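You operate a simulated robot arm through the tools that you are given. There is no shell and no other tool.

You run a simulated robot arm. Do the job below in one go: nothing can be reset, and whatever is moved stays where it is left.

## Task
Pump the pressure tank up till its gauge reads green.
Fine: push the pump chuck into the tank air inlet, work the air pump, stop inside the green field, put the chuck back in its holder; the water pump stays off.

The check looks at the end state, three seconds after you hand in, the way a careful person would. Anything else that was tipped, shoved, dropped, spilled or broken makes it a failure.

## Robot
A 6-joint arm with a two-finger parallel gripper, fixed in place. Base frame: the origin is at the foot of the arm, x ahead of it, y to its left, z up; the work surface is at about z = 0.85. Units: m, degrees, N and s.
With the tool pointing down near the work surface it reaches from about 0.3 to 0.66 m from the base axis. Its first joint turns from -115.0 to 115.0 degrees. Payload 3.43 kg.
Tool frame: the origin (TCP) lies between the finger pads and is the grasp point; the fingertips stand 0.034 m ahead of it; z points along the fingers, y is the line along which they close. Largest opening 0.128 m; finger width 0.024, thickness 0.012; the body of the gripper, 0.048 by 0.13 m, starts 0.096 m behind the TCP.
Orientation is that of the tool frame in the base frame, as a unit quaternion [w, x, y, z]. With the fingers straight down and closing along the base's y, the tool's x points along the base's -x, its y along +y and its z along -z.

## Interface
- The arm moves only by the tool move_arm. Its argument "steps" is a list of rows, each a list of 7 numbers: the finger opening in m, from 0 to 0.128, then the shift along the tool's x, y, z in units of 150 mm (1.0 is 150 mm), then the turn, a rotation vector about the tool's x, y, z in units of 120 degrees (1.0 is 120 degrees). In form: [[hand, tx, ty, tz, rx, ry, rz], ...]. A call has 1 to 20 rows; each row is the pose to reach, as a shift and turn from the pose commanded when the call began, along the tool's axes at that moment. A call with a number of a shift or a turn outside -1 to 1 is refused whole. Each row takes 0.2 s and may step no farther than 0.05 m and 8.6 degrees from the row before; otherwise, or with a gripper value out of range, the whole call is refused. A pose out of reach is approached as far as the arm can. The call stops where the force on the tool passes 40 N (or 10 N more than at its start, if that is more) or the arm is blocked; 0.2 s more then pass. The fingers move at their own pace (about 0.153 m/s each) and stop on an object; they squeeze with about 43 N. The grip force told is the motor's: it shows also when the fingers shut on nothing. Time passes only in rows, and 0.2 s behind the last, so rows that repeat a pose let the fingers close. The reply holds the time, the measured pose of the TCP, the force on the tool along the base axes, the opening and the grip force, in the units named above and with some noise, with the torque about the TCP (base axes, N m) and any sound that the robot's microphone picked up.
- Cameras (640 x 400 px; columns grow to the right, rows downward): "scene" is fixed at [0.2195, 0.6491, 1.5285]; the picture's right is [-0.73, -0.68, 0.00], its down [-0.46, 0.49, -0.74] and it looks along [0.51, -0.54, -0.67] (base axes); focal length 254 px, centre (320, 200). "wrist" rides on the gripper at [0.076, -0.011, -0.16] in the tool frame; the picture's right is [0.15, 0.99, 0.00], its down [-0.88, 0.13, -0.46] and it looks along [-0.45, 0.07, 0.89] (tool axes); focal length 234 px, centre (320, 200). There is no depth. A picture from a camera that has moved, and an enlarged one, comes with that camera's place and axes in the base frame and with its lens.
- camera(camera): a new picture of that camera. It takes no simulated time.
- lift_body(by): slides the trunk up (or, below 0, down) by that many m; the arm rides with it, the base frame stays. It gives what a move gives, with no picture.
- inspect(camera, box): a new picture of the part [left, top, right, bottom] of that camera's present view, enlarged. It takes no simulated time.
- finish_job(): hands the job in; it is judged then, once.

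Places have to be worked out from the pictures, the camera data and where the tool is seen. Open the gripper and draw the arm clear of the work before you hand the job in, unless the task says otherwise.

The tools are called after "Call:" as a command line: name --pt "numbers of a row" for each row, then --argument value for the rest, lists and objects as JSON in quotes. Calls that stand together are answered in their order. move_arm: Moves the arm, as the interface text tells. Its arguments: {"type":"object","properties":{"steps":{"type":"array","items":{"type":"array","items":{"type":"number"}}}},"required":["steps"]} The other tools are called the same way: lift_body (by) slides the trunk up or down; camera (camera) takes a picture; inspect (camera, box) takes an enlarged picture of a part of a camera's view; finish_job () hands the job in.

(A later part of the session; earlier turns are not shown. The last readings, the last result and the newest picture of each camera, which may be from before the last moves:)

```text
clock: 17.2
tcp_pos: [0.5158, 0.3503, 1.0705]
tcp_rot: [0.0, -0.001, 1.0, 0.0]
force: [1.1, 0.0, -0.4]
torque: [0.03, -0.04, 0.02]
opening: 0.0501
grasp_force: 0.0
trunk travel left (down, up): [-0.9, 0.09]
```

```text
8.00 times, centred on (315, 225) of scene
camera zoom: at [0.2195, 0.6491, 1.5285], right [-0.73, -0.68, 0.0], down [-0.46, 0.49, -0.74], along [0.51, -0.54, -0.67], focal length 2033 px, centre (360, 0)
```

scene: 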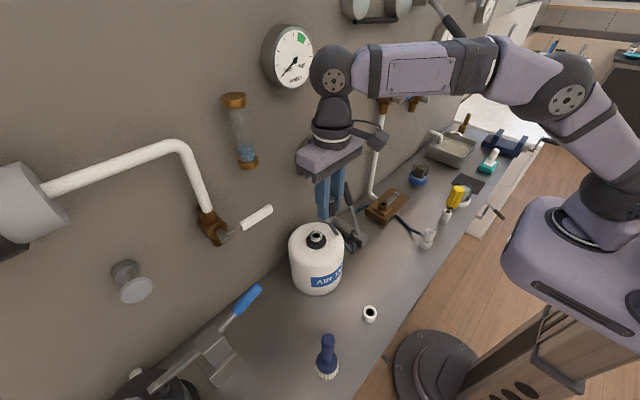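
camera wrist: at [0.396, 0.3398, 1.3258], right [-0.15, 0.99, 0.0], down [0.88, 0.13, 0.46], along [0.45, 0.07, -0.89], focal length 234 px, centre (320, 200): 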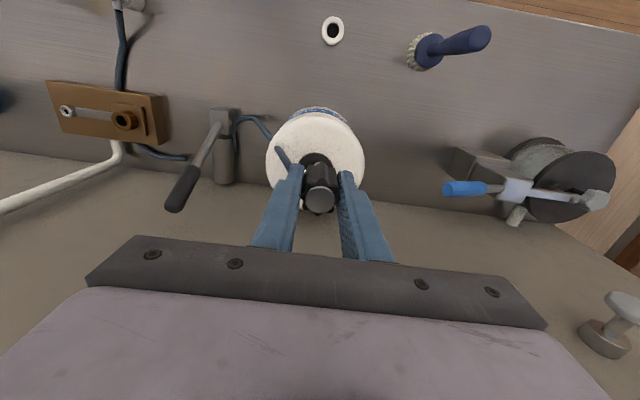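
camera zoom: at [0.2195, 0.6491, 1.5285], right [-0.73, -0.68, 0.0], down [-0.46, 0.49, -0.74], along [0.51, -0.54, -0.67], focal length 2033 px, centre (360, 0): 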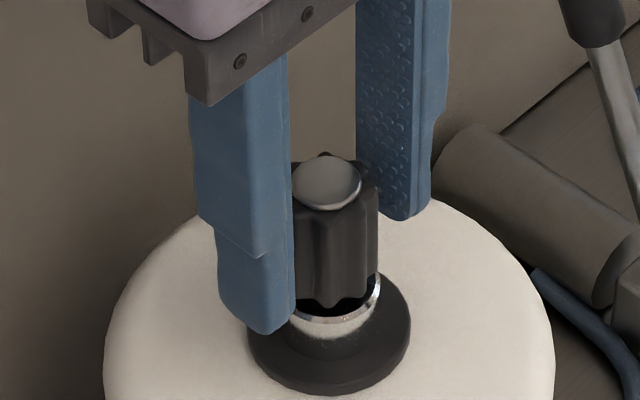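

The chuck stays upright in the inlet by itself. I re-grip it 10 mm higher and push down firmly to see whether it goes in further.

Call:
move_arm --pt "0.0 0 0 0 0 0 0" --pt "0.0 0 0 0 0 0 0" --pt "0.0 0 0 0 0 0 0" --pt "0.0 0 0 0.015 0 0 0" --pt "0.0 0 0 0.03 0 0 0" --pt "0.0 0 0 0.03 0 0 0"

Call:
inspect --camera "scene" --box '[290, 200, 340, 250]'

```text
clock: 18.6
tcp_pos: [0.5153, 0.3497, 1.0705]
tcp_rot: [0.005, 0.0, 1.0, 0.003]
force: [2.8, 1.8, 25.7]
torque: [0.14, -0.13, -0.05]
opening: 0.0281
grasp_force: 43.5
trunk travel left (down, up): [-0.9, 0.09]
```

```text
8.00 times, centred on (315, 225) of scene
camera zoom: at [0.2195, 0.6491, 1.5285], right [-0.73, -0.68, 0.0], down [-0.46, 0.49, -0.74], along [0.51, -0.54, -0.67], focal length 2033 px, centre (360, 0)
```

zoom: 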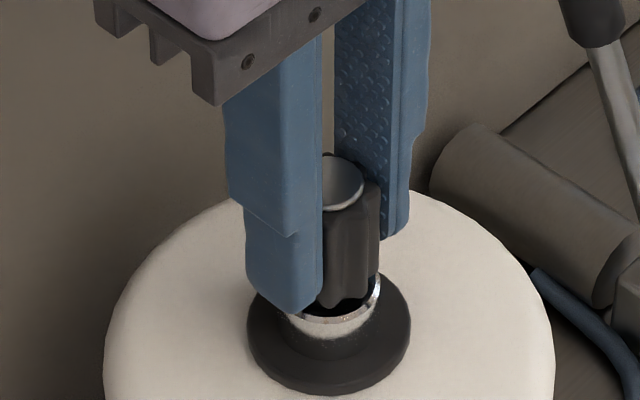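

The force rises to 26 N with the tips clearly off the ring, so the chuck itself is bearing on the inlet. I push about 2 mm more command (approaching, but below, 40 N) to make sure it's fully home.

Call:
move_arm --pt "0.0 0 0 0.007 0 0 0" --pt "0.0 0 0 0.014 0 0 0" --pt "0.0 0 0 0.014 0 0 0"

Call:
inspect --camera "scene" --box '[290, 200, 340, 250]'

Call:
inspect --camera "wrist" --box '[250, 100, 390, 220]'

```text
clock: 19.4
tcp_pos: [0.5136, 0.3484, 1.0693]
tcp_rot: [0.004, 0.0, 1.0, 0.003]
force: [2.1, 1.3, 31.1]
torque: [0.07, -0.07, -0.01]
opening: 0.0282
grasp_force: 42.7
trunk travel left (down, up): [-0.9, 0.09]
```

```text
8.00 times, centred on (315, 225) of scene
camera zoom: at [0.2195, 0.6491, 1.5285], right [-0.73, -0.68, 0.0], down [-0.46, 0.49, -0.74], along [0.51, -0.54, -0.67], focal length 2033 px, centre (360, 0)
```

zoom: 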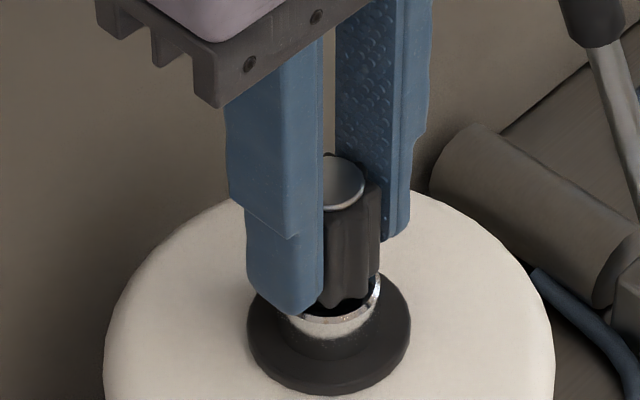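

```text
3.33 times, centred on (320, 160) of wrist
camera zoom: at [0.4362, 0.3373, 1.2276], right [-0.15, 0.99, 0.01], down [0.88, 0.13, 0.46], along [0.46, 0.07, -0.89], focal length 781 px, centre (320, 333)
```

zoom: 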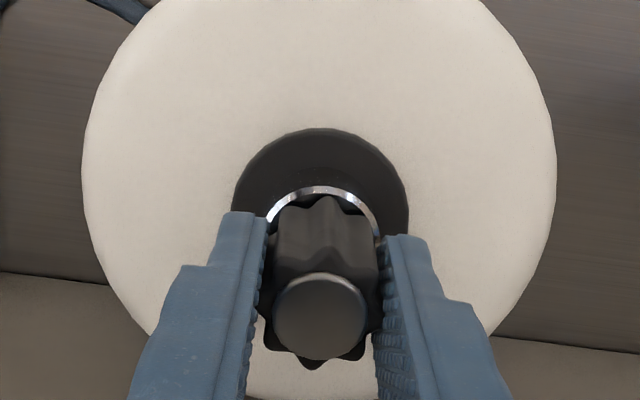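

At 31 N the chuck is firmly seated and nothing moves further. One last slight increase toward 37 N, then I relieve the load and let go.

Call:
move_arm --pt "0.0 0 0 0.007 0 0 0" --pt "0.0 0 0 0.011 0 0 0" --pt "0.0 0 0 0.011 0 0 0"

```text
clock: 20.2
tcp_pos: [0.5138, 0.3498, 1.0683]
tcp_rot: [0.004, 0.001, 1.0, 0.005]
force: [0.9, 1.0, 31.6]
torque: [0.07, -0.01, 0.02]
opening: 0.0281
grasp_force: 42.8
trunk travel left (down, up): [-0.9, 0.09]
```

The force saturates at about 31 N because the pads start sliding on the chuck, so gripping can't push harder. I'll relieve, open, rise above the cap, close the fingers and press the cap from above to make sure it is fully seated.

Call:
move_arm --pt "0.0 0 0 -0.03 0 0 0" --pt "0.06 0 0 -0.03 0 0 0" --pt "0.06 0 0 -0.03 0 0 0" --pt "0.06 0 0 -0.2 0 0 0" --pt "0.06 0 0 -0.4 0 0 0" --pt "0.06 0 0 -0.4 0 0 0"

Call:
camera --camera "wrist"

Call:
inspect --camera "scene" --box '[280, 190, 360, 250]'

```text
clock: 21.6
tcp_pos: [0.5148, 0.349, 1.1227]
tcp_rot: [-0.001, 0.0, 1.0, 0.0]
force: [0.4, 0.2, -0.3]
torque: [-0.01, 0.01, 0.0]
opening: 0.0601
grasp_force: 0.0
trunk travel left (down, up): [-0.9, 0.09]
```

```text
taken
camera wrist: at [0.4388, 0.3384, 1.2822], right [-0.15, 0.99, 0.0], down [0.88, 0.13, 0.46], along [0.45, 0.07, -0.89], focal length 234 px, centre (320, 200)
```

wrist: 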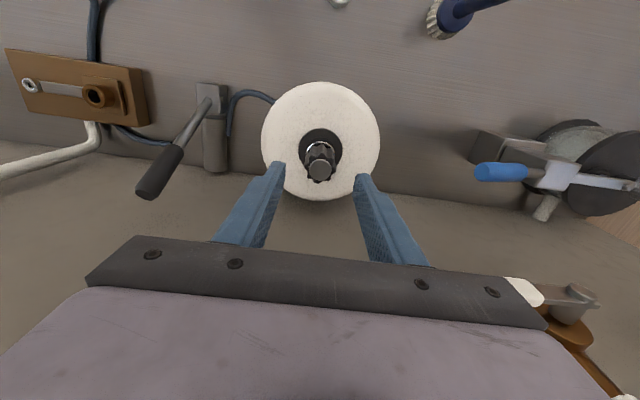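

```text
6.67 times, centred on (320, 220) of scene
camera zoom: at [0.2195, 0.6491, 1.5285], right [-0.73, -0.68, 0.0], down [-0.46, 0.49, -0.74], along [0.51, -0.54, -0.67], focal length 1694 px, centre (320, 67)
```

zoom: 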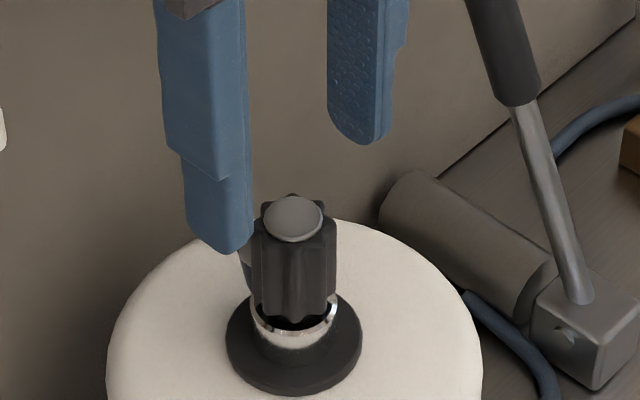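

The chuck stands upright in the inlet. I close the fingers and press the cap gently from above.

Call:
move_arm --pt "0.0 0 0 0 0 0 0" --pt "0.0 0 0 0 0 0 0" --pt "0.0 0 0 0.06 0 0 0" --pt "0.0 0 0 0.1 0 0 0" --pt "0.0 0 0 0.12 0 0 0" --pt "0.0 0 0 0.14 0 0 0" --pt "0.0 0 0 0.16 0 0 0" --pt "0.0 0 0 0.175 0 0 0" --pt "0.0 0 0 0.175 0 0 0"

Call:
inspect --camera "scene" --box '[280, 190, 360, 250]'

```text
clock: 23.6
tcp_pos: [0.5148, 0.3498, 1.1036]
tcp_rot: [0.007, 0.0, 1.0, 0.005]
force: [1.1, 1.2, 38.9]
torque: [0.0, -0.03, 0.02]
opening: 0.0001
grasp_force: 33.3
trunk travel left (down, up): [-0.9, 0.09]
```

```text
6.67 times, centred on (320, 220) of scene
camera zoom: at [0.2195, 0.6491, 1.5285], right [-0.73, -0.68, 0.0], down [-0.46, 0.49, -0.74], along [0.51, -0.54, -0.67], focal length 1694 px, centre (320, 67)
```

zoom: 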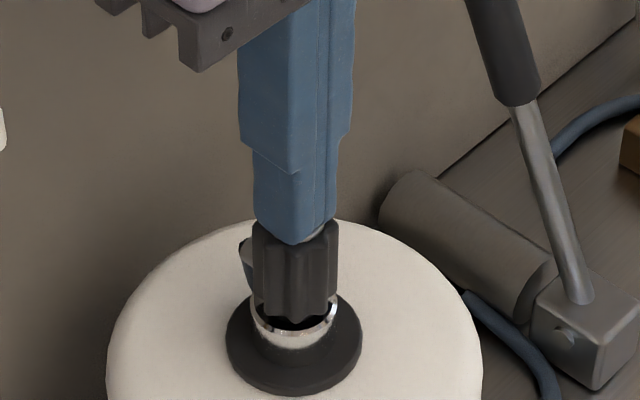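

38.9 N on the cap moves nothing further, so the chuck is fully seated (cap top at z≈1.069). Now I rise, back away from the wall, and go toward the pump lever, tilting the tool 24° so the wrist leans away from the wall.

Call:
move_arm --pt "0.0 0 0 -0.2 0 0 0" --pt "0.0 0 0 -0.5 0 0 0" --pt "0.0 0.25 -0.15 -0.55 0 -0.05 0" --pt "0.03 0.45 -0.35 -0.55 0 -0.1 0" --pt "0.06 0.55 -0.6 -0.55 0 -0.15 0" --pt "0.06 0.6 -0.85 -0.55 0 -0.2 0" --pt "0.06 0.6 -1.0 -0.55 0 -0.2 0" --pt "0.06 0.6 -1.0 -0.55 0 -0.2 0"

Call:
camera --camera "wrist"

Call:
camera --camera "scene"

```text
clock: 25.4
tcp_pos: [0.4261, 0.2001, 1.1792]
tcp_rot: [0.208, 0.0, 0.978, 0.0]
force: [-0.7, -0.1, -0.5]
torque: [0.01, 0.02, 0.01]
opening: 0.0599
grasp_force: 0.0
out of reach, approached as far as the arm can: row 2
trunk travel left (down, up): [-0.9, 0.09]
```

```text
taken
camera wrist: at [0.2912, 0.1883, 1.2928], right [-0.13, 0.99, -0.06], down [0.62, 0.13, 0.78], along [0.77, 0.07, -0.63], focal length 234 px, centre (320, 200)
```

wrist: 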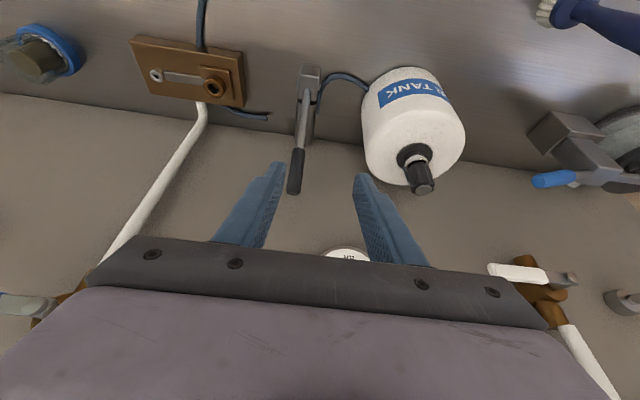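

```text
taken
```

scene: 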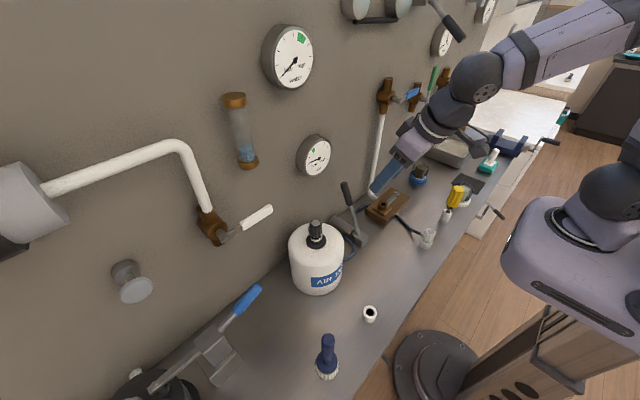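

Row 2 was at the arm's upper limit but the final pose was reached. The lever, gauge and tank are unobstructed; I zoom in on the lever and the gauge baseline.

Call:
inspect --camera "wrist" --box '[250, 50, 390, 200]'

Call:
inspect --camera "scene" --box '[290, 130, 370, 260]'

Call:
inspect --camera "scene" --box '[283, 130, 347, 180]'

```text
2.67 times, centred on (320, 125) of wrist
camera zoom: at [0.2912, 0.1883, 1.2928], right [-0.13, 0.99, -0.06], down [0.62, 0.13, 0.78], along [0.77, 0.07, -0.63], focal length 624 px, centre (320, 400)
```

zoom: 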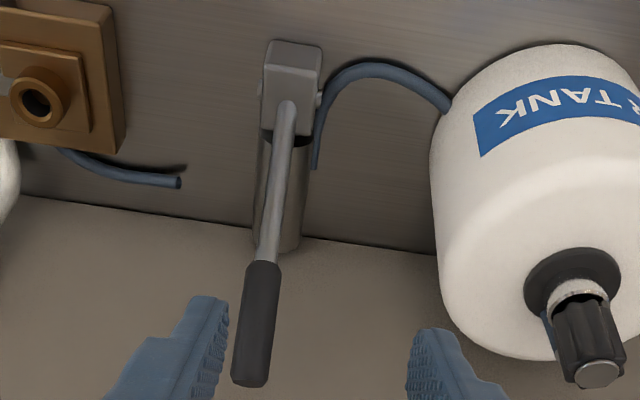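

```text
3.08 times, centred on (330, 195) of scene
camera zoom: at [0.2195, 0.6491, 1.5285], right [-0.73, -0.68, 0.0], down [-0.46, 0.49, -0.74], along [0.51, -0.54, -0.67], focal length 782 px, centre (289, 215)
```

zoom: 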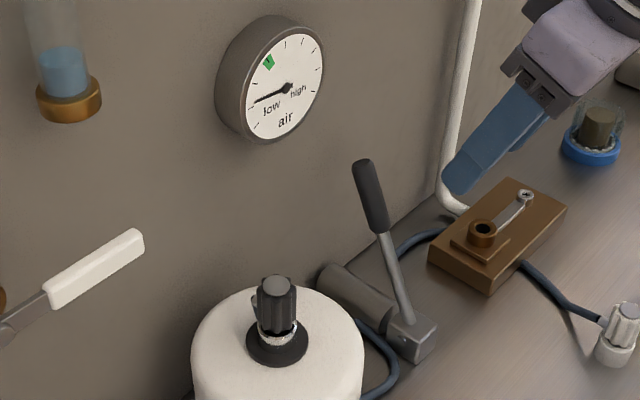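

```text
8.00 times, centred on (315, 155) of scene
camera zoom: at [0.2195, 0.6491, 1.5285], right [-0.73, -0.68, 0.0], down [-0.46, 0.49, -0.74], along [0.51, -0.54, -0.67], focal length 2033 px, centre (360, 560)
```

zoom: 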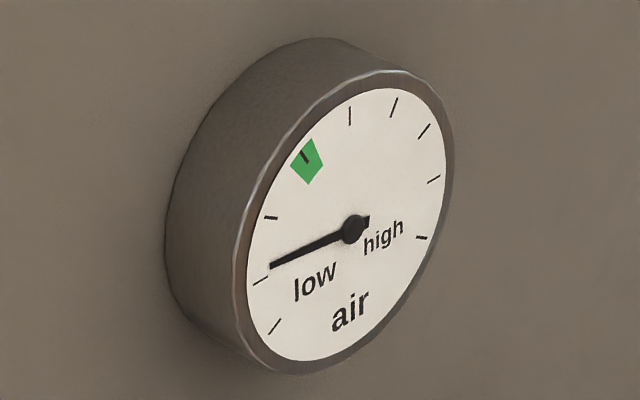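

The lever triangulates to: pivot about (0.489, 0.170, 0.879), tilted ~25° toward the wall, black grip from (0.542, 0.988) to (0.575, 1.057) in x-z at y≈0.170. I move to a pre-grasp point 8 cm back along the tool axis from the grip's middle.

Call:
move_arm --pt "0.06 -0.1 -0.195 0.15 0 0 0" --pt "0.06 -0.2 -0.195 0.35 0 0 0" --pt "0.06 -0.3 -0.195 0.56 0 0 0" --pt "0.06 -0.38 -0.195 0.763 0 0 0" --pt "0.06 -0.38 -0.195 0.763 0 0 0"

Call:
camera --camera "wrist"

Call:
camera --camera "scene"

```text
clock: 26.6
tcp_pos: [0.5241, 0.1691, 1.0959]
tcp_rot: [0.209, 0.0, 0.978, -0.001]
force: [-0.2, 0.7, 0.0]
torque: [0.02, -0.03, -0.02]
opening: 0.0599
grasp_force: 0.1
trunk travel left (down, up): [-0.9, 0.09]
```

```text
taken
camera wrist: at [0.3886, 0.1572, 1.211], right [-0.13, 0.99, -0.06], down [0.62, 0.13, 0.78], along [0.77, 0.07, -0.63], focal length 234 px, centre (320, 200)
```

wrist: 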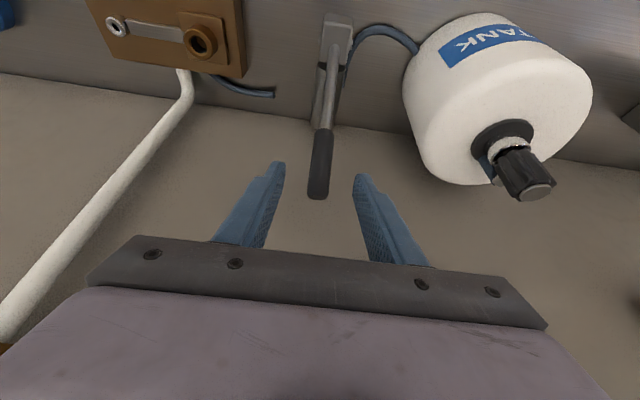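

```text
taken
```

scene: 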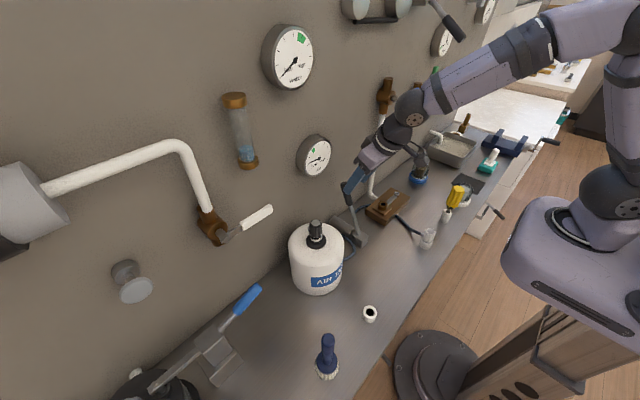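

The grip lies centred between the fingers. I advance 8 cm along the tool axis.

Call:
move_arm --pt "0.06 0 0 0.18 0 0 0" --pt "0.06 0 0 0.36 0 0 0" --pt "0.06 0 0 0.533 0 0 0" --pt "0.06 0 0 0.533 0 0 0"

Call:
camera --camera "wrist"

Call:
inspect --camera "scene" --box '[300, 140, 420, 250]'

```text
clock: 27.6
tcp_pos: [0.5569, 0.1704, 1.0255]
tcp_rot: [0.208, 0.0, 0.978, 0.0]
force: [0.1, -0.2, 0.6]
torque: [0.01, -0.02, -0.04]
opening: 0.0601
grasp_force: 0.1
trunk travel left (down, up): [-0.9, 0.09]
```

```text
taken
camera wrist: at [0.4216, 0.1586, 1.1392], right [-0.13, 0.99, -0.06], down [0.62, 0.13, 0.77], along [0.77, 0.07, -0.63], focal length 234 px, centre (320, 200)
```

wrist: 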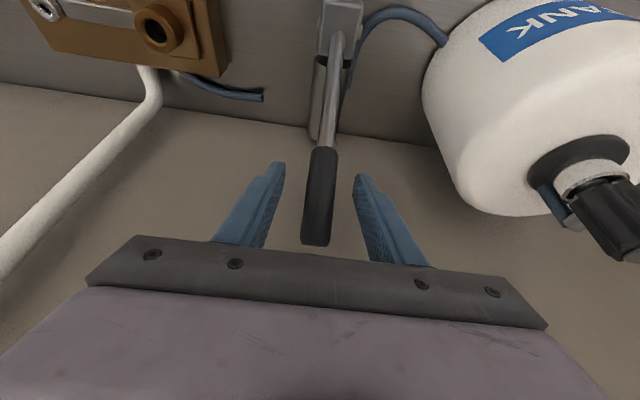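

```text
3.64 times, centred on (360, 195) of scene
camera zoom: at [0.2195, 0.6491, 1.5285], right [-0.73, -0.68, 0.0], down [-0.46, 0.49, -0.74], along [0.51, -0.54, -0.67], focal length 924 px, centre (174, 218)
```

zoom: 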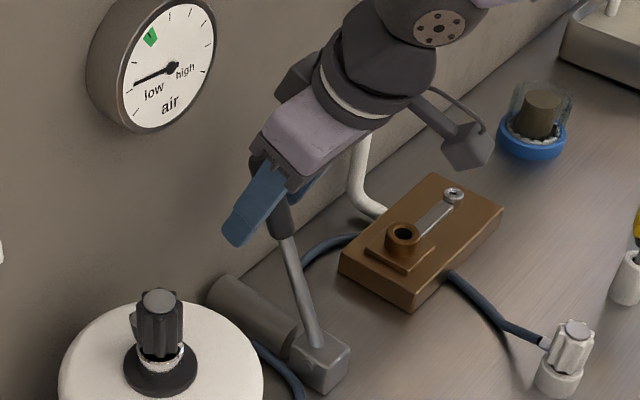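

The handle is between the pads with its middle at the TCP. I close the gripper on it.

Call:
move_arm --pt "0.0 0 0 0 0 0 0" --pt "0.0 0 0 0 0 0 0" --pt "0.0 0 0 0 0 0 0"

Call:
inspect --camera "scene" --box '[300, 140, 420, 250]'

```text
clock: 28.4
tcp_pos: [0.5564, 0.1699, 1.0248]
tcp_rot: [0.208, 0.001, 0.978, 0.0]
force: [1.9, -1.8, -2.4]
torque: [0.01, -0.38, -0.05]
opening: 0.0254
grasp_force: 44.8
trunk travel left (down, up): [-0.9, 0.09]
```

```text
3.64 times, centred on (360, 195) of scene
camera zoom: at [0.2195, 0.6491, 1.5285], right [-0.73, -0.68, 0.0], down [-0.46, 0.49, -0.74], along [0.51, -0.54, -0.67], focal length 924 px, centre (174, 218)
```

zoom: 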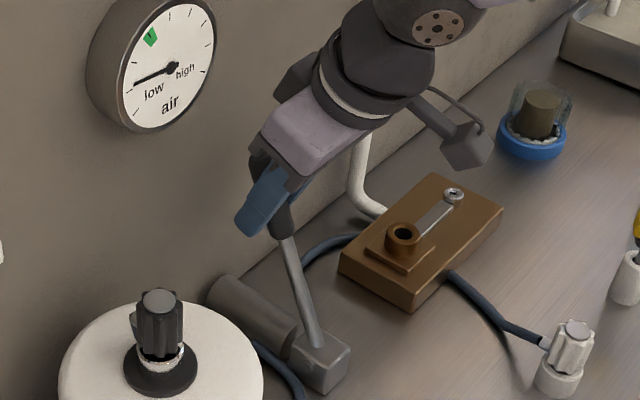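

Handle gripped (25 mm). I start with a small arc of about 10° toward -x around the pivot, keeping the tool orientation, to feel the resistance.

Call:
move_arm --pt "0.0 0.0623 0 -0.065 0 0 0" --pt "0.0 0.132 0 -0.1267 0 0 0" --pt "0.0 0.132 0 -0.1267 0 0 0"

Call:
inspect --camera "scene" --box '[290, 130, 410, 250]'

```text
clock: 29.2
tcp_pos: [0.5308, 0.1695, 1.0338]
tcp_rot: [0.209, 0.002, 0.978, 0.0]
force: [8.4, -8.3, 3.7]
torque: [-0.23, -1.17, -0.08]
opening: 0.0255
grasp_force: 45.1
trunk travel left (down, up): [-0.9, 0.09]
```

```text
3.33 times, centred on (350, 190) of scene
camera zoom: at [0.2195, 0.6491, 1.5285], right [-0.73, -0.68, 0.0], down [-0.46, 0.49, -0.74], along [0.51, -0.54, -0.67], focal length 847 px, centre (220, 233)
```

zoom: 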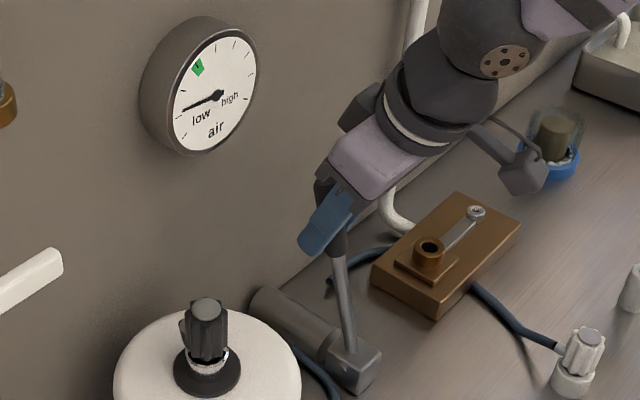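

The lever follows with only ~9 N resistance, plus a -8 N sideways pull indicating the lever's plane is slightly rotated, so I'll drift slightly to -y. I continue the arc to about -5°.

Call:
move_arm --pt "0.0 0.0751 -0.011 -0.0561 0 0 0" --pt "0.0 0.1549 -0.017 -0.1047 0 0 0" --pt "0.0 0.2386 -0.022 -0.1464 0 0 0" --pt "0.0 0.3255 -0.028 -0.1807 0 0 0" --pt "0.0 0.3255 -0.028 -0.1807 0 0 0"

Call:
inspect --camera "scene" --box '[290, 130, 410, 250]'

```text
clock: 30.4
tcp_pos: [0.4763, 0.1698, 1.0378]
tcp_rot: [0.209, 0.0, 0.978, 0.002]
force: [7.0, 15.7, -2.4]
torque: [-0.26, -1.07, 0.04]
opening: 0.0254
grasp_force: 44.7
trunk travel left (down, up): [-0.9, 0.09]
```

```text
3.33 times, centred on (350, 190) of scene
camera zoom: at [0.2195, 0.6491, 1.5285], right [-0.73, -0.68, 0.0], down [-0.46, 0.49, -0.74], along [0.51, -0.54, -0.67], focal length 847 px, centre (220, 233)
```

zoom: 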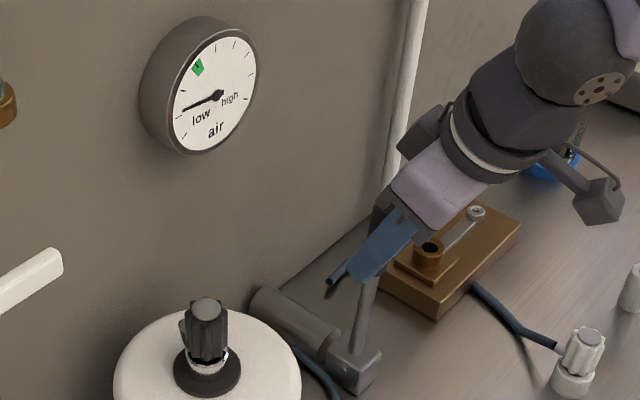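

The y force flipped to +16 N, so the plane is simply y≈0.168; I correct by +2.7 mm and continue the arc to -30°.

Call:
move_arm --pt "0.0 0.0896 0.018 -0.0267 0 0 0" --pt "0.0 0.1815 0.018 -0.045 0 0 0" --pt "0.0 0.2739 0.018 -0.0555 0 0 0" --pt "0.0 0.3675 0.018 -0.0585 0 0 0" --pt "0.0 0.4607 0.018 -0.0525 0 0 0" --pt "0.0 0.4607 0.018 -0.0525 0 0 0"

Call:
inspect --camera "scene" --box '[290, 130, 410, 250]'

```text
clock: 31.8
tcp_pos: [0.4099, 0.1668, 1.0172]
tcp_rot: [0.206, 0.001, 0.978, -0.001]
force: [-0.7, 0.4, 0.2]
torque: [0.0, 0.02, -0.01]
opening: 0.0
grasp_force: 32.9
trunk travel left (down, up): [-0.9, 0.09]
```

```text
3.33 times, centred on (350, 190) of scene
camera zoom: at [0.2195, 0.6491, 1.5285], right [-0.73, -0.68, 0.0], down [-0.46, 0.49, -0.74], along [0.51, -0.54, -0.67], focal length 847 px, centre (220, 233)
```

zoom: 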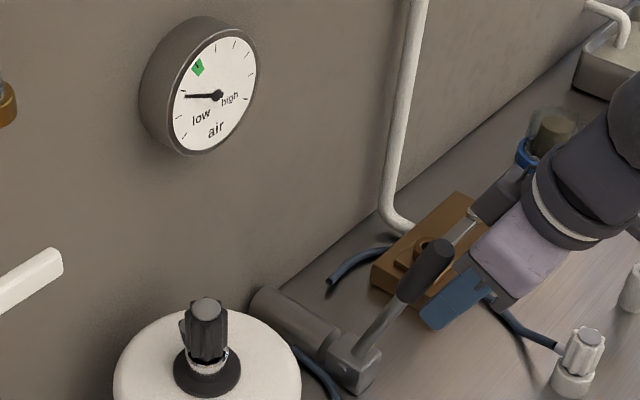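

The handle slipped out of the fingers at the end of the down stroke (the lever apparently hit its stop), and the gauge needle has moved up, so the chuck is connected. I take close-ups of gauge and lever.

Call:
inspect --camera "scene" --box '[283, 130, 347, 180]'

Call:
inspect --camera "scene" --box '[330, 170, 430, 260]'

Call:
camera --camera "wrist"

```text
8.00 times, centred on (315, 155) of scene
camera zoom: at [0.2195, 0.6491, 1.5285], right [-0.73, -0.68, 0.0], down [-0.46, 0.49, -0.74], along [0.51, -0.54, -0.67], focal length 2033 px, centre (360, 560)
```

zoom: 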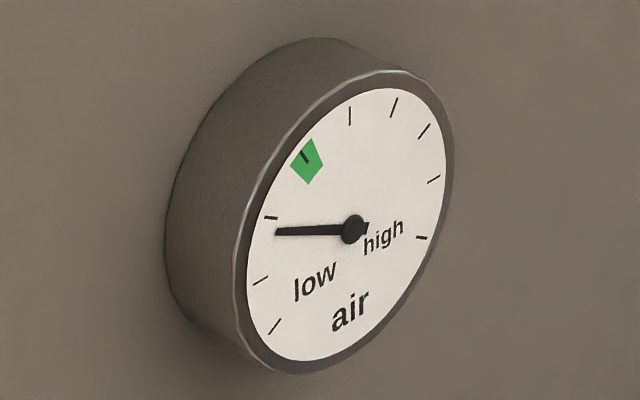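

```text
4.44 times, centred on (380, 215) of scene
camera zoom: at [0.2195, 0.6491, 1.5285], right [-0.73, -0.68, 0.0], down [-0.46, 0.49, -0.74], along [0.51, -0.54, -0.67], focal length 1129 px, centre (53, 133)
```

zoom: 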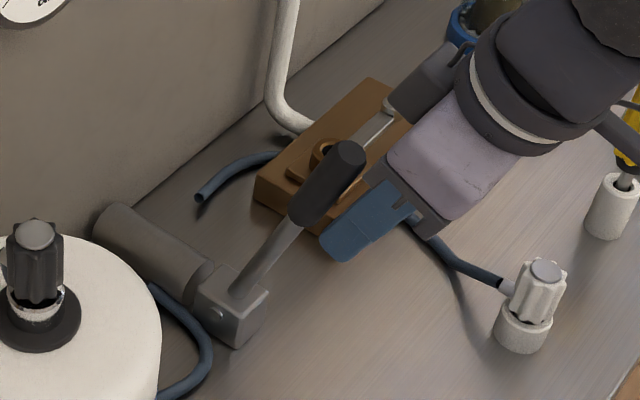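

```text
taken
camera wrist: at [0.2747, 0.1563, 1.1311], right [-0.13, 0.99, -0.06], down [0.62, 0.13, 0.77], along [0.77, 0.06, -0.63], focal length 234 px, centre (320, 200)
```

wrist: 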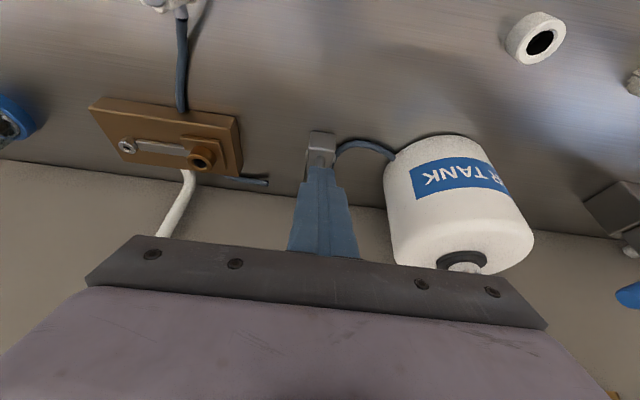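

Gauge geometry: ticks are 30° apart, green spans about -38° to -23°; the needle went from -84° to about -67° with one down stroke (17°), so two more full strokes should land near -32°. The lever now rests near -19°; I open the fingers here (handle is ~3 cm ahead in +x) and look.

Call:
move_arm --pt "0.06 0 0.018 0 0 0 0" --pt "0.06 0 0.018 0 0 0 0"

Call:
camera --camera "wrist"

Call:
inspect --camera "scene" --box '[283, 130, 347, 180]'

```text
clock: 32.4
tcp_pos: [0.4083, 0.17, 1.0175]
tcp_rot: [0.208, 0.0, 0.978, -0.001]
force: [-0.7, 0.6, 1.3]
torque: [0.0, -0.02, 0.01]
opening: 0.0601
grasp_force: 0.1
trunk travel left (down, up): [-0.9, 0.09]
```

```text
taken
camera wrist: at [0.2727, 0.1598, 1.1324], right [-0.13, 0.99, -0.06], down [0.62, 0.13, 0.77], along [0.77, 0.07, -0.63], focal length 234 px, centre (320, 200)
```

wrist: 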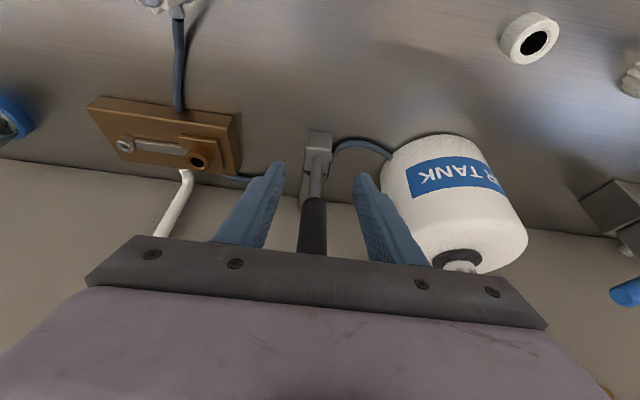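

```text
8.00 times, centred on (315, 155) of scene
camera zoom: at [0.2195, 0.6491, 1.5285], right [-0.73, -0.68, 0.0], down [-0.46, 0.49, -0.74], along [0.51, -0.54, -0.67], focal length 2033 px, centre (360, 560)
```

zoom: 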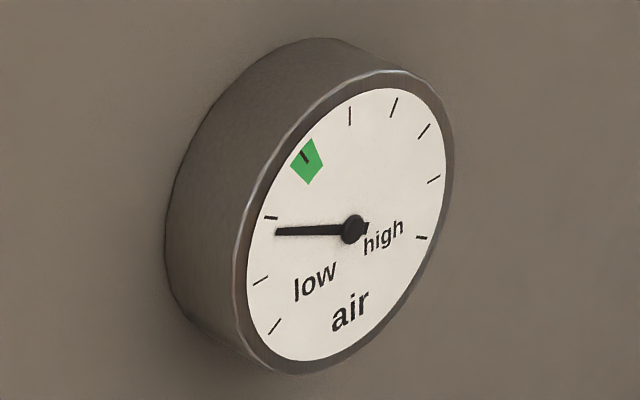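

Needle is steady at -67°. The handle (angle about -21°) lies straight ahead between the open fingers; I move onto its middle and close.

Call:
move_arm --pt "0.06 -0.09 0 0 0 0 0" --pt "0.06 -0.179 0 0 0 0 0" --pt "0.06 -0.179 0 0 0 0 0" --pt "0.0 -0.179 0 0 0 0 0" --pt "0.0 -0.179 0 0 0 0 0" --pt "0.0 -0.179 0 0 0 0 0"

Call:
inspect --camera "scene" --box '[290, 130, 410, 250]'

Call:
camera --camera "wrist"

```text
clock: 33.8
tcp_pos: [0.4322, 0.1701, 1.0286]
tcp_rot: [0.207, 0.001, 0.978, -0.001]
force: [-0.9, -10.1, -1.7]
torque: [0.22, 0.14, -0.04]
opening: 0.0253
grasp_force: 44.7
trunk travel left (down, up): [-0.9, 0.09]
```

```text
3.33 times, centred on (350, 190) of scene
camera zoom: at [0.2195, 0.6491, 1.5285], right [-0.73, -0.68, 0.0], down [-0.46, 0.49, -0.74], along [0.51, -0.54, -0.67], focal length 847 px, centre (220, 233)
```

zoom: 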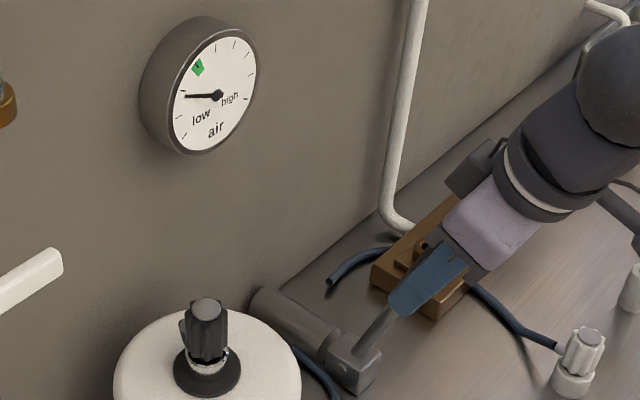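

```text
taken
camera wrist: at [0.2975, 0.1591, 1.144], right [-0.13, 0.99, -0.06], down [0.62, 0.13, 0.77], along [0.77, 0.06, -0.63], focal length 234 px, centre (320, 200)
```

wrist: 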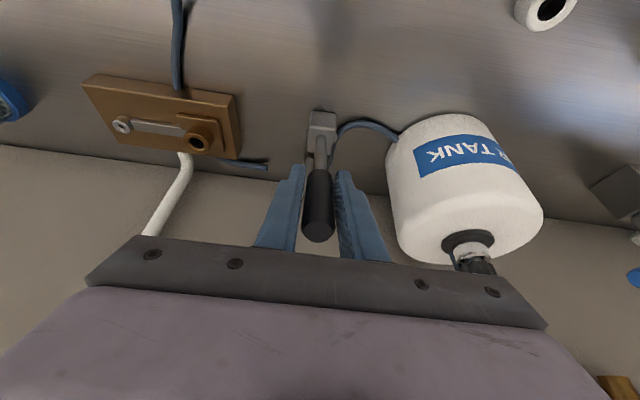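

Gripped again; a -10 N side force says to shift about 2 mm toward -y. I now swing the lever back up along the arc to +24°.

Call:
move_arm --pt "0.0 -0.1071 -0.012 0.0119 0 0 0" --pt "0.0 -0.1984 -0.012 0.0299 0 0 0" --pt "0.0 -0.288 -0.012 0.0567 0 0 0" --pt "0.0 -0.3743 -0.012 0.0907 0 0 0" --pt "0.0 -0.4574 -0.012 0.1321 0 0 0" --pt "0.0 -0.5372 -0.012 0.1808 0 0 0" --pt "0.0 -0.6117 -0.012 0.2366 0 0 0" --pt "0.0 -0.6816 -0.012 0.2977 0 0 0" --pt "0.0 -0.7336 -0.012 0.3515 0 0 0" --pt "0.0 -0.7336 -0.012 0.3515 0 0 0"

Call:
inspect --camera "scene" --box '[290, 130, 410, 250]'

Call:
inspect --camera "scene" --box '[283, 130, 347, 180]'

```text
clock: 36.0
tcp_pos: [0.5536, 0.1692, 1.0261]
tcp_rot: [0.209, 0.0, 0.978, 0.001]
force: [-4.2, -6.8, 7.1]
torque: [-0.15, 1.04, 0.0]
opening: 0.0255
grasp_force: 44.7
trunk travel left (down, up): [-0.9, 0.09]
```

```text
3.33 times, centred on (350, 190) of scene
camera zoom: at [0.2195, 0.6491, 1.5285], right [-0.73, -0.68, 0.0], down [-0.46, 0.49, -0.74], along [0.51, -0.54, -0.67], focal length 847 px, centre (220, 233)
```

zoom: 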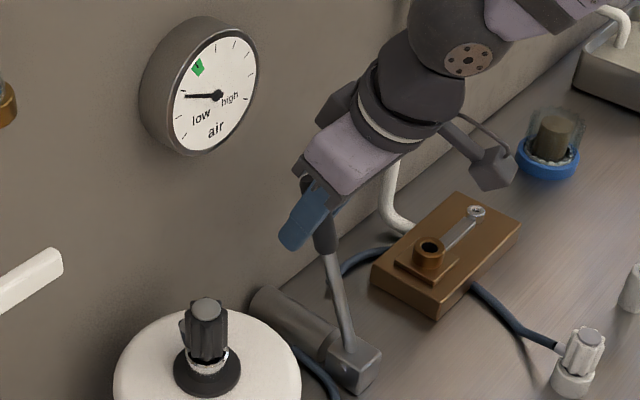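

```text
8.00 times, centred on (315, 155) of scene
camera zoom: at [0.2195, 0.6491, 1.5285], right [-0.73, -0.68, 0.0], down [-0.46, 0.49, -0.74], along [0.51, -0.54, -0.67], focal length 2033 px, centre (360, 560)
```

zoom: 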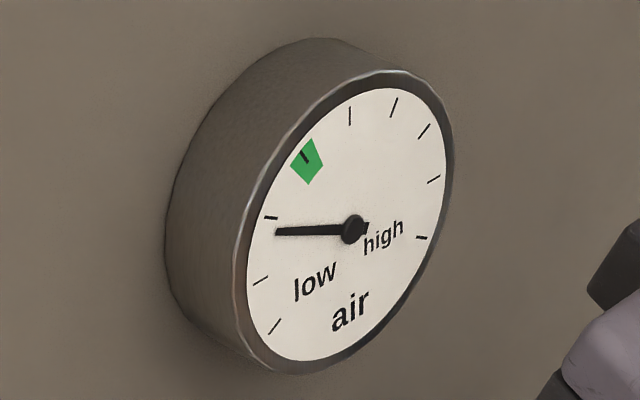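

The up stroke leaves the needle at -67° (no loss) and the lever is back near +24°. I now make the second down stroke to about -21°.

Call:
move_arm --pt "0.0 0.052 -0.006 -0.0538 0 0 0" --pt "0.0 0.1219 -0.006 -0.1149 0 0 0" --pt "0.0 0.1963 -0.006 -0.1707 0 0 0" --pt "0.0 0.2762 -0.006 -0.2194 0 0 0" --pt "0.0 0.3592 -0.006 -0.2607 0 0 0" --pt "0.0 0.4456 -0.006 -0.2948 0 0 0" --pt "0.0 0.5351 -0.006 -0.3215 0 0 0" --pt "0.0 0.6264 -0.006 -0.3396 0 0 0" --pt "0.0 0.7186 -0.006 -0.3507 0 0 0" --pt "0.0 0.737 -0.006 -0.3517 0 0 0" --pt "0.0 0.737 -0.006 -0.3517 0 0 0"

Call:
inspect --camera "scene" --box '[290, 130, 410, 250]'

Call:
inspect --camera "scene" --box '[283, 130, 347, 180]'

```text
clock: 38.4
tcp_pos: [0.4317, 0.1696, 1.0303]
tcp_rot: [0.209, 0.0, 0.978, 0.001]
force: [7.4, 2.6, 5.8]
torque: [-0.38, -1.4, -0.15]
opening: 0.0255
grasp_force: 45.6
trunk travel left (down, up): [-0.9, 0.09]
```

```text
3.33 times, centred on (350, 190) of scene
camera zoom: at [0.2195, 0.6491, 1.5285], right [-0.73, -0.68, 0.0], down [-0.46, 0.49, -0.74], along [0.51, -0.54, -0.67], focal length 847 px, centre (220, 233)
```

zoom: 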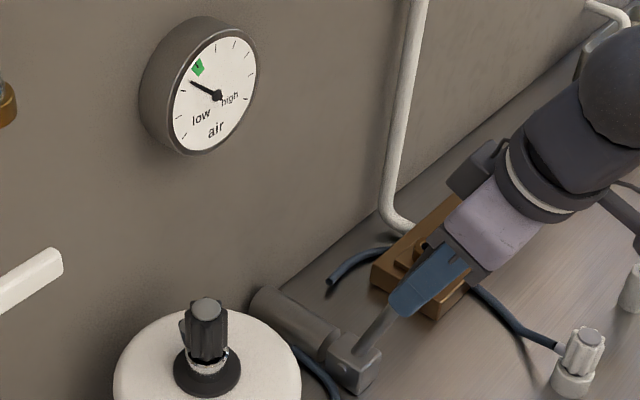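

```text
8.00 times, centred on (315, 155) of scene
camera zoom: at [0.2195, 0.6491, 1.5285], right [-0.73, -0.68, 0.0], down [-0.46, 0.49, -0.74], along [0.51, -0.54, -0.67], focal length 2033 px, centre (360, 560)
```

zoom: 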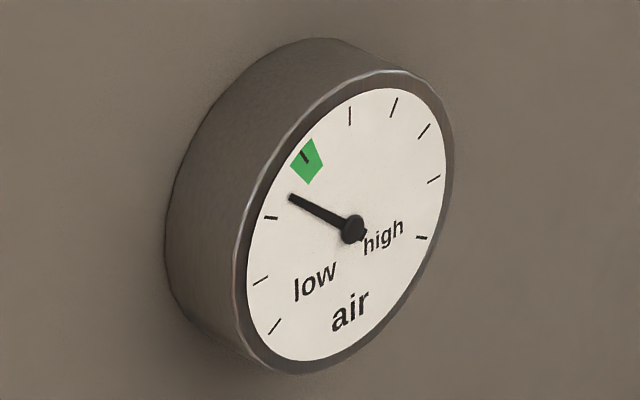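

Needle is now at about -48° (+19°); one more stroke should put it near -29 to -30°, inside the green. I swing the lever back up again.

Call:
move_arm --pt "0.0 -0.1071 0 0.0119 0 0 0" --pt "0.0 -0.1984 0 0.0299 0 0 0" --pt "0.0 -0.288 0 0.0567 0 0 0" --pt "0.0 -0.3743 0 0.0907 0 0 0" --pt "0.0 -0.4574 0 0.1321 0 0 0" --pt "0.0 -0.5372 0 0.1808 0 0 0" --pt "0.0 -0.6117 0 0.2366 0 0 0" --pt "0.0 -0.6816 0 0.2977 0 0 0" --pt "0.0 -0.7336 0 0.3515 0 0 0" --pt "0.0 -0.7336 0 0.3515 0 0 0"

Call:
inspect --camera "scene" --box '[290, 130, 410, 250]'

Call:
inspect --camera "scene" --box '[283, 130, 347, 180]'

```text
clock: 40.6
tcp_pos: [0.5544, 0.1699, 1.0247]
tcp_rot: [0.209, 0.0, 0.978, 0.0]
force: [-4.2, 6.8, 9.4]
torque: [-0.13, 1.04, -0.02]
opening: 0.0254
grasp_force: 45.1
trunk travel left (down, up): [-0.9, 0.09]
```

```text
3.33 times, centred on (350, 190) of scene
camera zoom: at [0.2195, 0.6491, 1.5285], right [-0.73, -0.68, 0.0], down [-0.46, 0.49, -0.74], along [0.51, -0.54, -0.67], focal length 847 px, centre (220, 233)
```

zoom: 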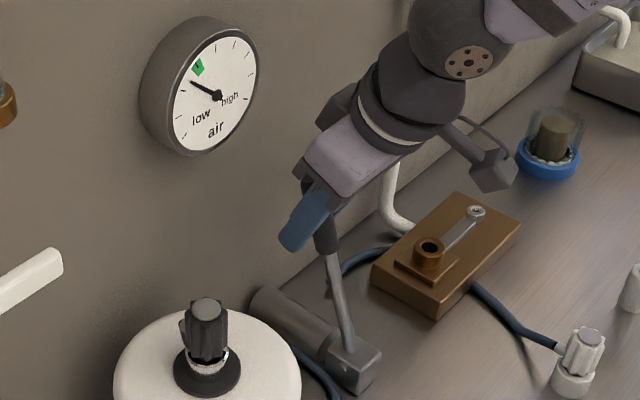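

```text
8.00 times, centred on (315, 155) of scene
camera zoom: at [0.2195, 0.6491, 1.5285], right [-0.73, -0.68, 0.0], down [-0.46, 0.49, -0.74], along [0.51, -0.54, -0.67], focal length 2033 px, centre (360, 560)
```

zoom: 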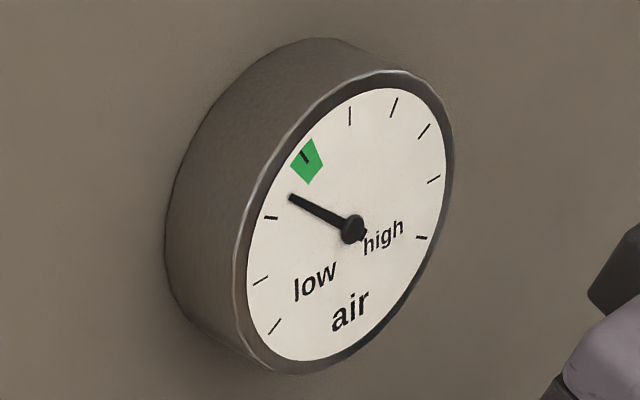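

Needle holds at -48°. I do the third down stroke, stopping slightly early at about -17° to aim for the middle of the green.

Call:
move_arm --pt "0.0 0.052 0.006 -0.0538 0 0 0" --pt "0.0 0.1219 0.006 -0.1149 0 0 0" --pt "0.0 0.1963 0.006 -0.1707 0 0 0" --pt "0.0 0.2762 0.006 -0.2194 0 0 0" --pt "0.0 0.3592 0.006 -0.2607 0 0 0" --pt "0.0 0.4456 0.006 -0.2948 0 0 0" --pt "0.0 0.5351 0.006 -0.3215 0 0 0" --pt "0.0 0.6264 0.006 -0.3396 0 0 0" --pt "0.0 0.662 0.006 -0.345 0 0 0" --pt "0.0 0.662 0.006 -0.345 0 0 0"

Call:
inspect --camera "scene" --box '[290, 130, 410, 250]'

Call:
inspect --camera "scene" --box '[283, 130, 347, 180]'

```text
clock: 42.8
tcp_pos: [0.4417, 0.1703, 1.0321]
tcp_rot: [0.209, 0.0, 0.978, 0.0]
force: [6.0, -4.3, 12.7]
torque: [-0.41, -1.39, -0.1]
opening: 0.0253
grasp_force: 44.5
trunk travel left (down, up): [-0.9, 0.09]
```

```text
3.33 times, centred on (350, 190) of scene
camera zoom: at [0.2195, 0.6491, 1.5285], right [-0.73, -0.68, 0.0], down [-0.46, 0.49, -0.74], along [0.51, -0.54, -0.67], focal length 847 px, centre (220, 233)
```

zoom: 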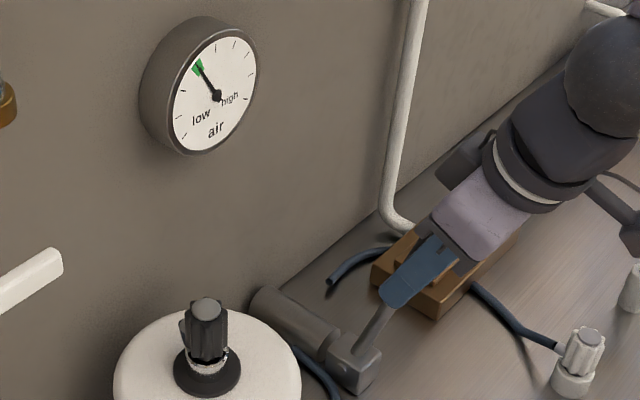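

```text
8.00 times, centred on (315, 155) of scene
camera zoom: at [0.2195, 0.6491, 1.5285], right [-0.73, -0.68, 0.0], down [-0.46, 0.49, -0.74], along [0.51, -0.54, -0.67], focal length 2033 px, centre (360, 560)
```

zoom: 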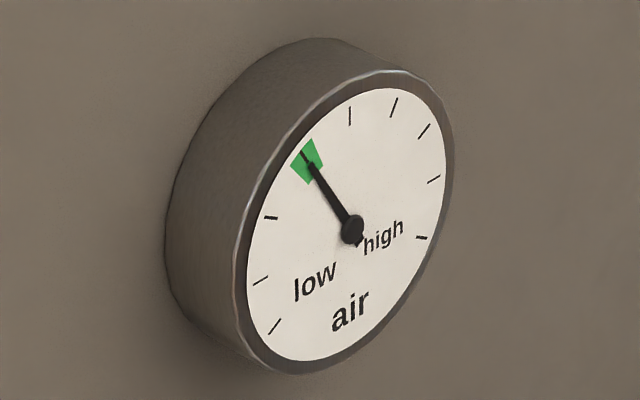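

The needle is now right in the middle of the green. I return the lever to its upper rest position (up strokes don't change the pressure).

Call:
move_arm --pt "0.0 -0.1283 -0.004 0.0235 0 0 0" --pt "0.0 -0.2178 -0.004 0.0503 0 0 0" --pt "0.0 -0.3042 -0.004 0.0843 0 0 0" --pt "0.0 -0.3872 -0.004 0.1257 0 0 0" --pt "0.0 -0.467 -0.004 0.1744 0 0 0" --pt "0.0 -0.5415 -0.004 0.2302 0 0 0" --pt "0.0 -0.6114 -0.004 0.2913 0 0 0" --pt "0.0 -0.6634 -0.004 0.3451 0 0 0" --pt "0.0 -0.6634 -0.004 0.3451 0 0 0"

Call:
inspect --camera "scene" --box '[290, 130, 410, 250]'

Call:
inspect --camera "scene" --box '[283, 130, 347, 180]'

```text
clock: 44.8
tcp_pos: [0.555, 0.17, 1.0245]
tcp_rot: [0.209, 0.0, 0.978, -0.001]
force: [-3.6, 6.4, 9.3]
torque: [-0.16, 0.98, -0.05]
opening: 0.0253
grasp_force: 44.9
trunk travel left (down, up): [-0.9, 0.09]
```

```text
3.33 times, centred on (350, 190) of scene
camera zoom: at [0.2195, 0.6491, 1.5285], right [-0.73, -0.68, 0.0], down [-0.46, 0.49, -0.74], along [0.51, -0.54, -0.67], focal length 847 px, centre (220, 233)
```

zoom: 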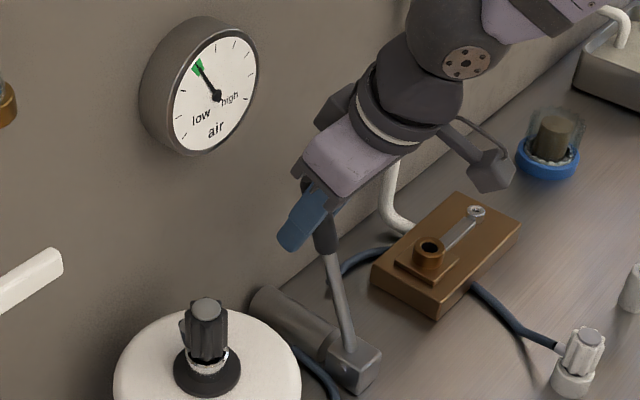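

```text
8.00 times, centred on (315, 155) of scene
camera zoom: at [0.2195, 0.6491, 1.5285], right [-0.73, -0.68, 0.0], down [-0.46, 0.49, -0.74], along [0.51, -0.54, -0.67], focal length 2033 px, centre (360, 560)
```

zoom: 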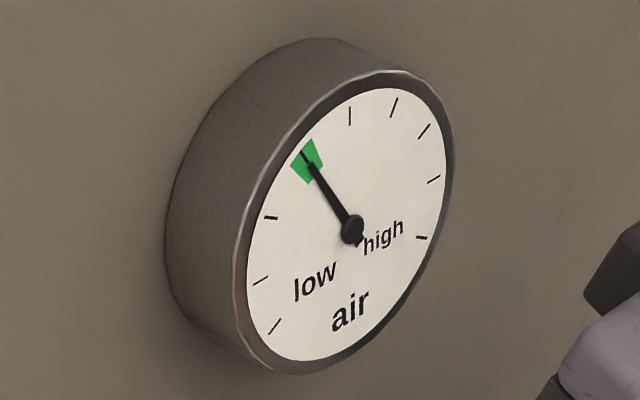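

The lever is back up and the needle still sits mid-green. I open the fingers and retreat 10 cm along the tool axis.

Call:
move_arm --pt "0.06 0 0 0 0 0 0" --pt "0.06 0 0 0 0 0 0" --pt "0.06 0 0 -0.2 0 0 0" --pt "0.06 0 0 -0.45 0 0 0" --pt "0.06 0 0 -0.667 0 0 0" --pt "0.06 0 0 -0.667 0 0 0"

Call:
inspect --camera "scene" --box '[290, 130, 410, 250]'

Call:
camera --camera "wrist"

```text
clock: 46.2
tcp_pos: [0.5146, 0.1685, 1.1132]
tcp_rot: [0.207, -0.001, 0.978, 0.0]
force: [-0.5, -0.7, -0.2]
torque: [0.01, -0.01, -0.01]
opening: 0.06
grasp_force: 0.1
trunk travel left (down, up): [-0.9, 0.09]
```

```text
3.33 times, centred on (350, 190) of scene
camera zoom: at [0.2195, 0.6491, 1.5285], right [-0.73, -0.68, 0.0], down [-0.46, 0.49, -0.74], along [0.51, -0.54, -0.67], focal length 847 px, centre (220, 233)
```

zoom: 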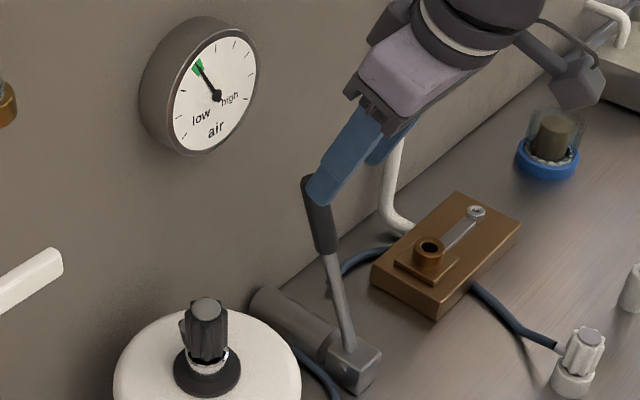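

```text
taken
camera wrist: at [0.3799, 0.1582, 1.228], right [-0.13, 0.99, -0.06], down [0.62, 0.13, 0.77], along [0.77, 0.07, -0.63], focal length 234 px, centre (320, 200)
```

wrist: 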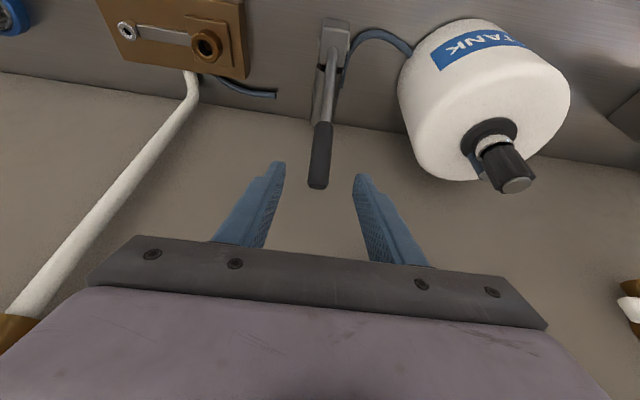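

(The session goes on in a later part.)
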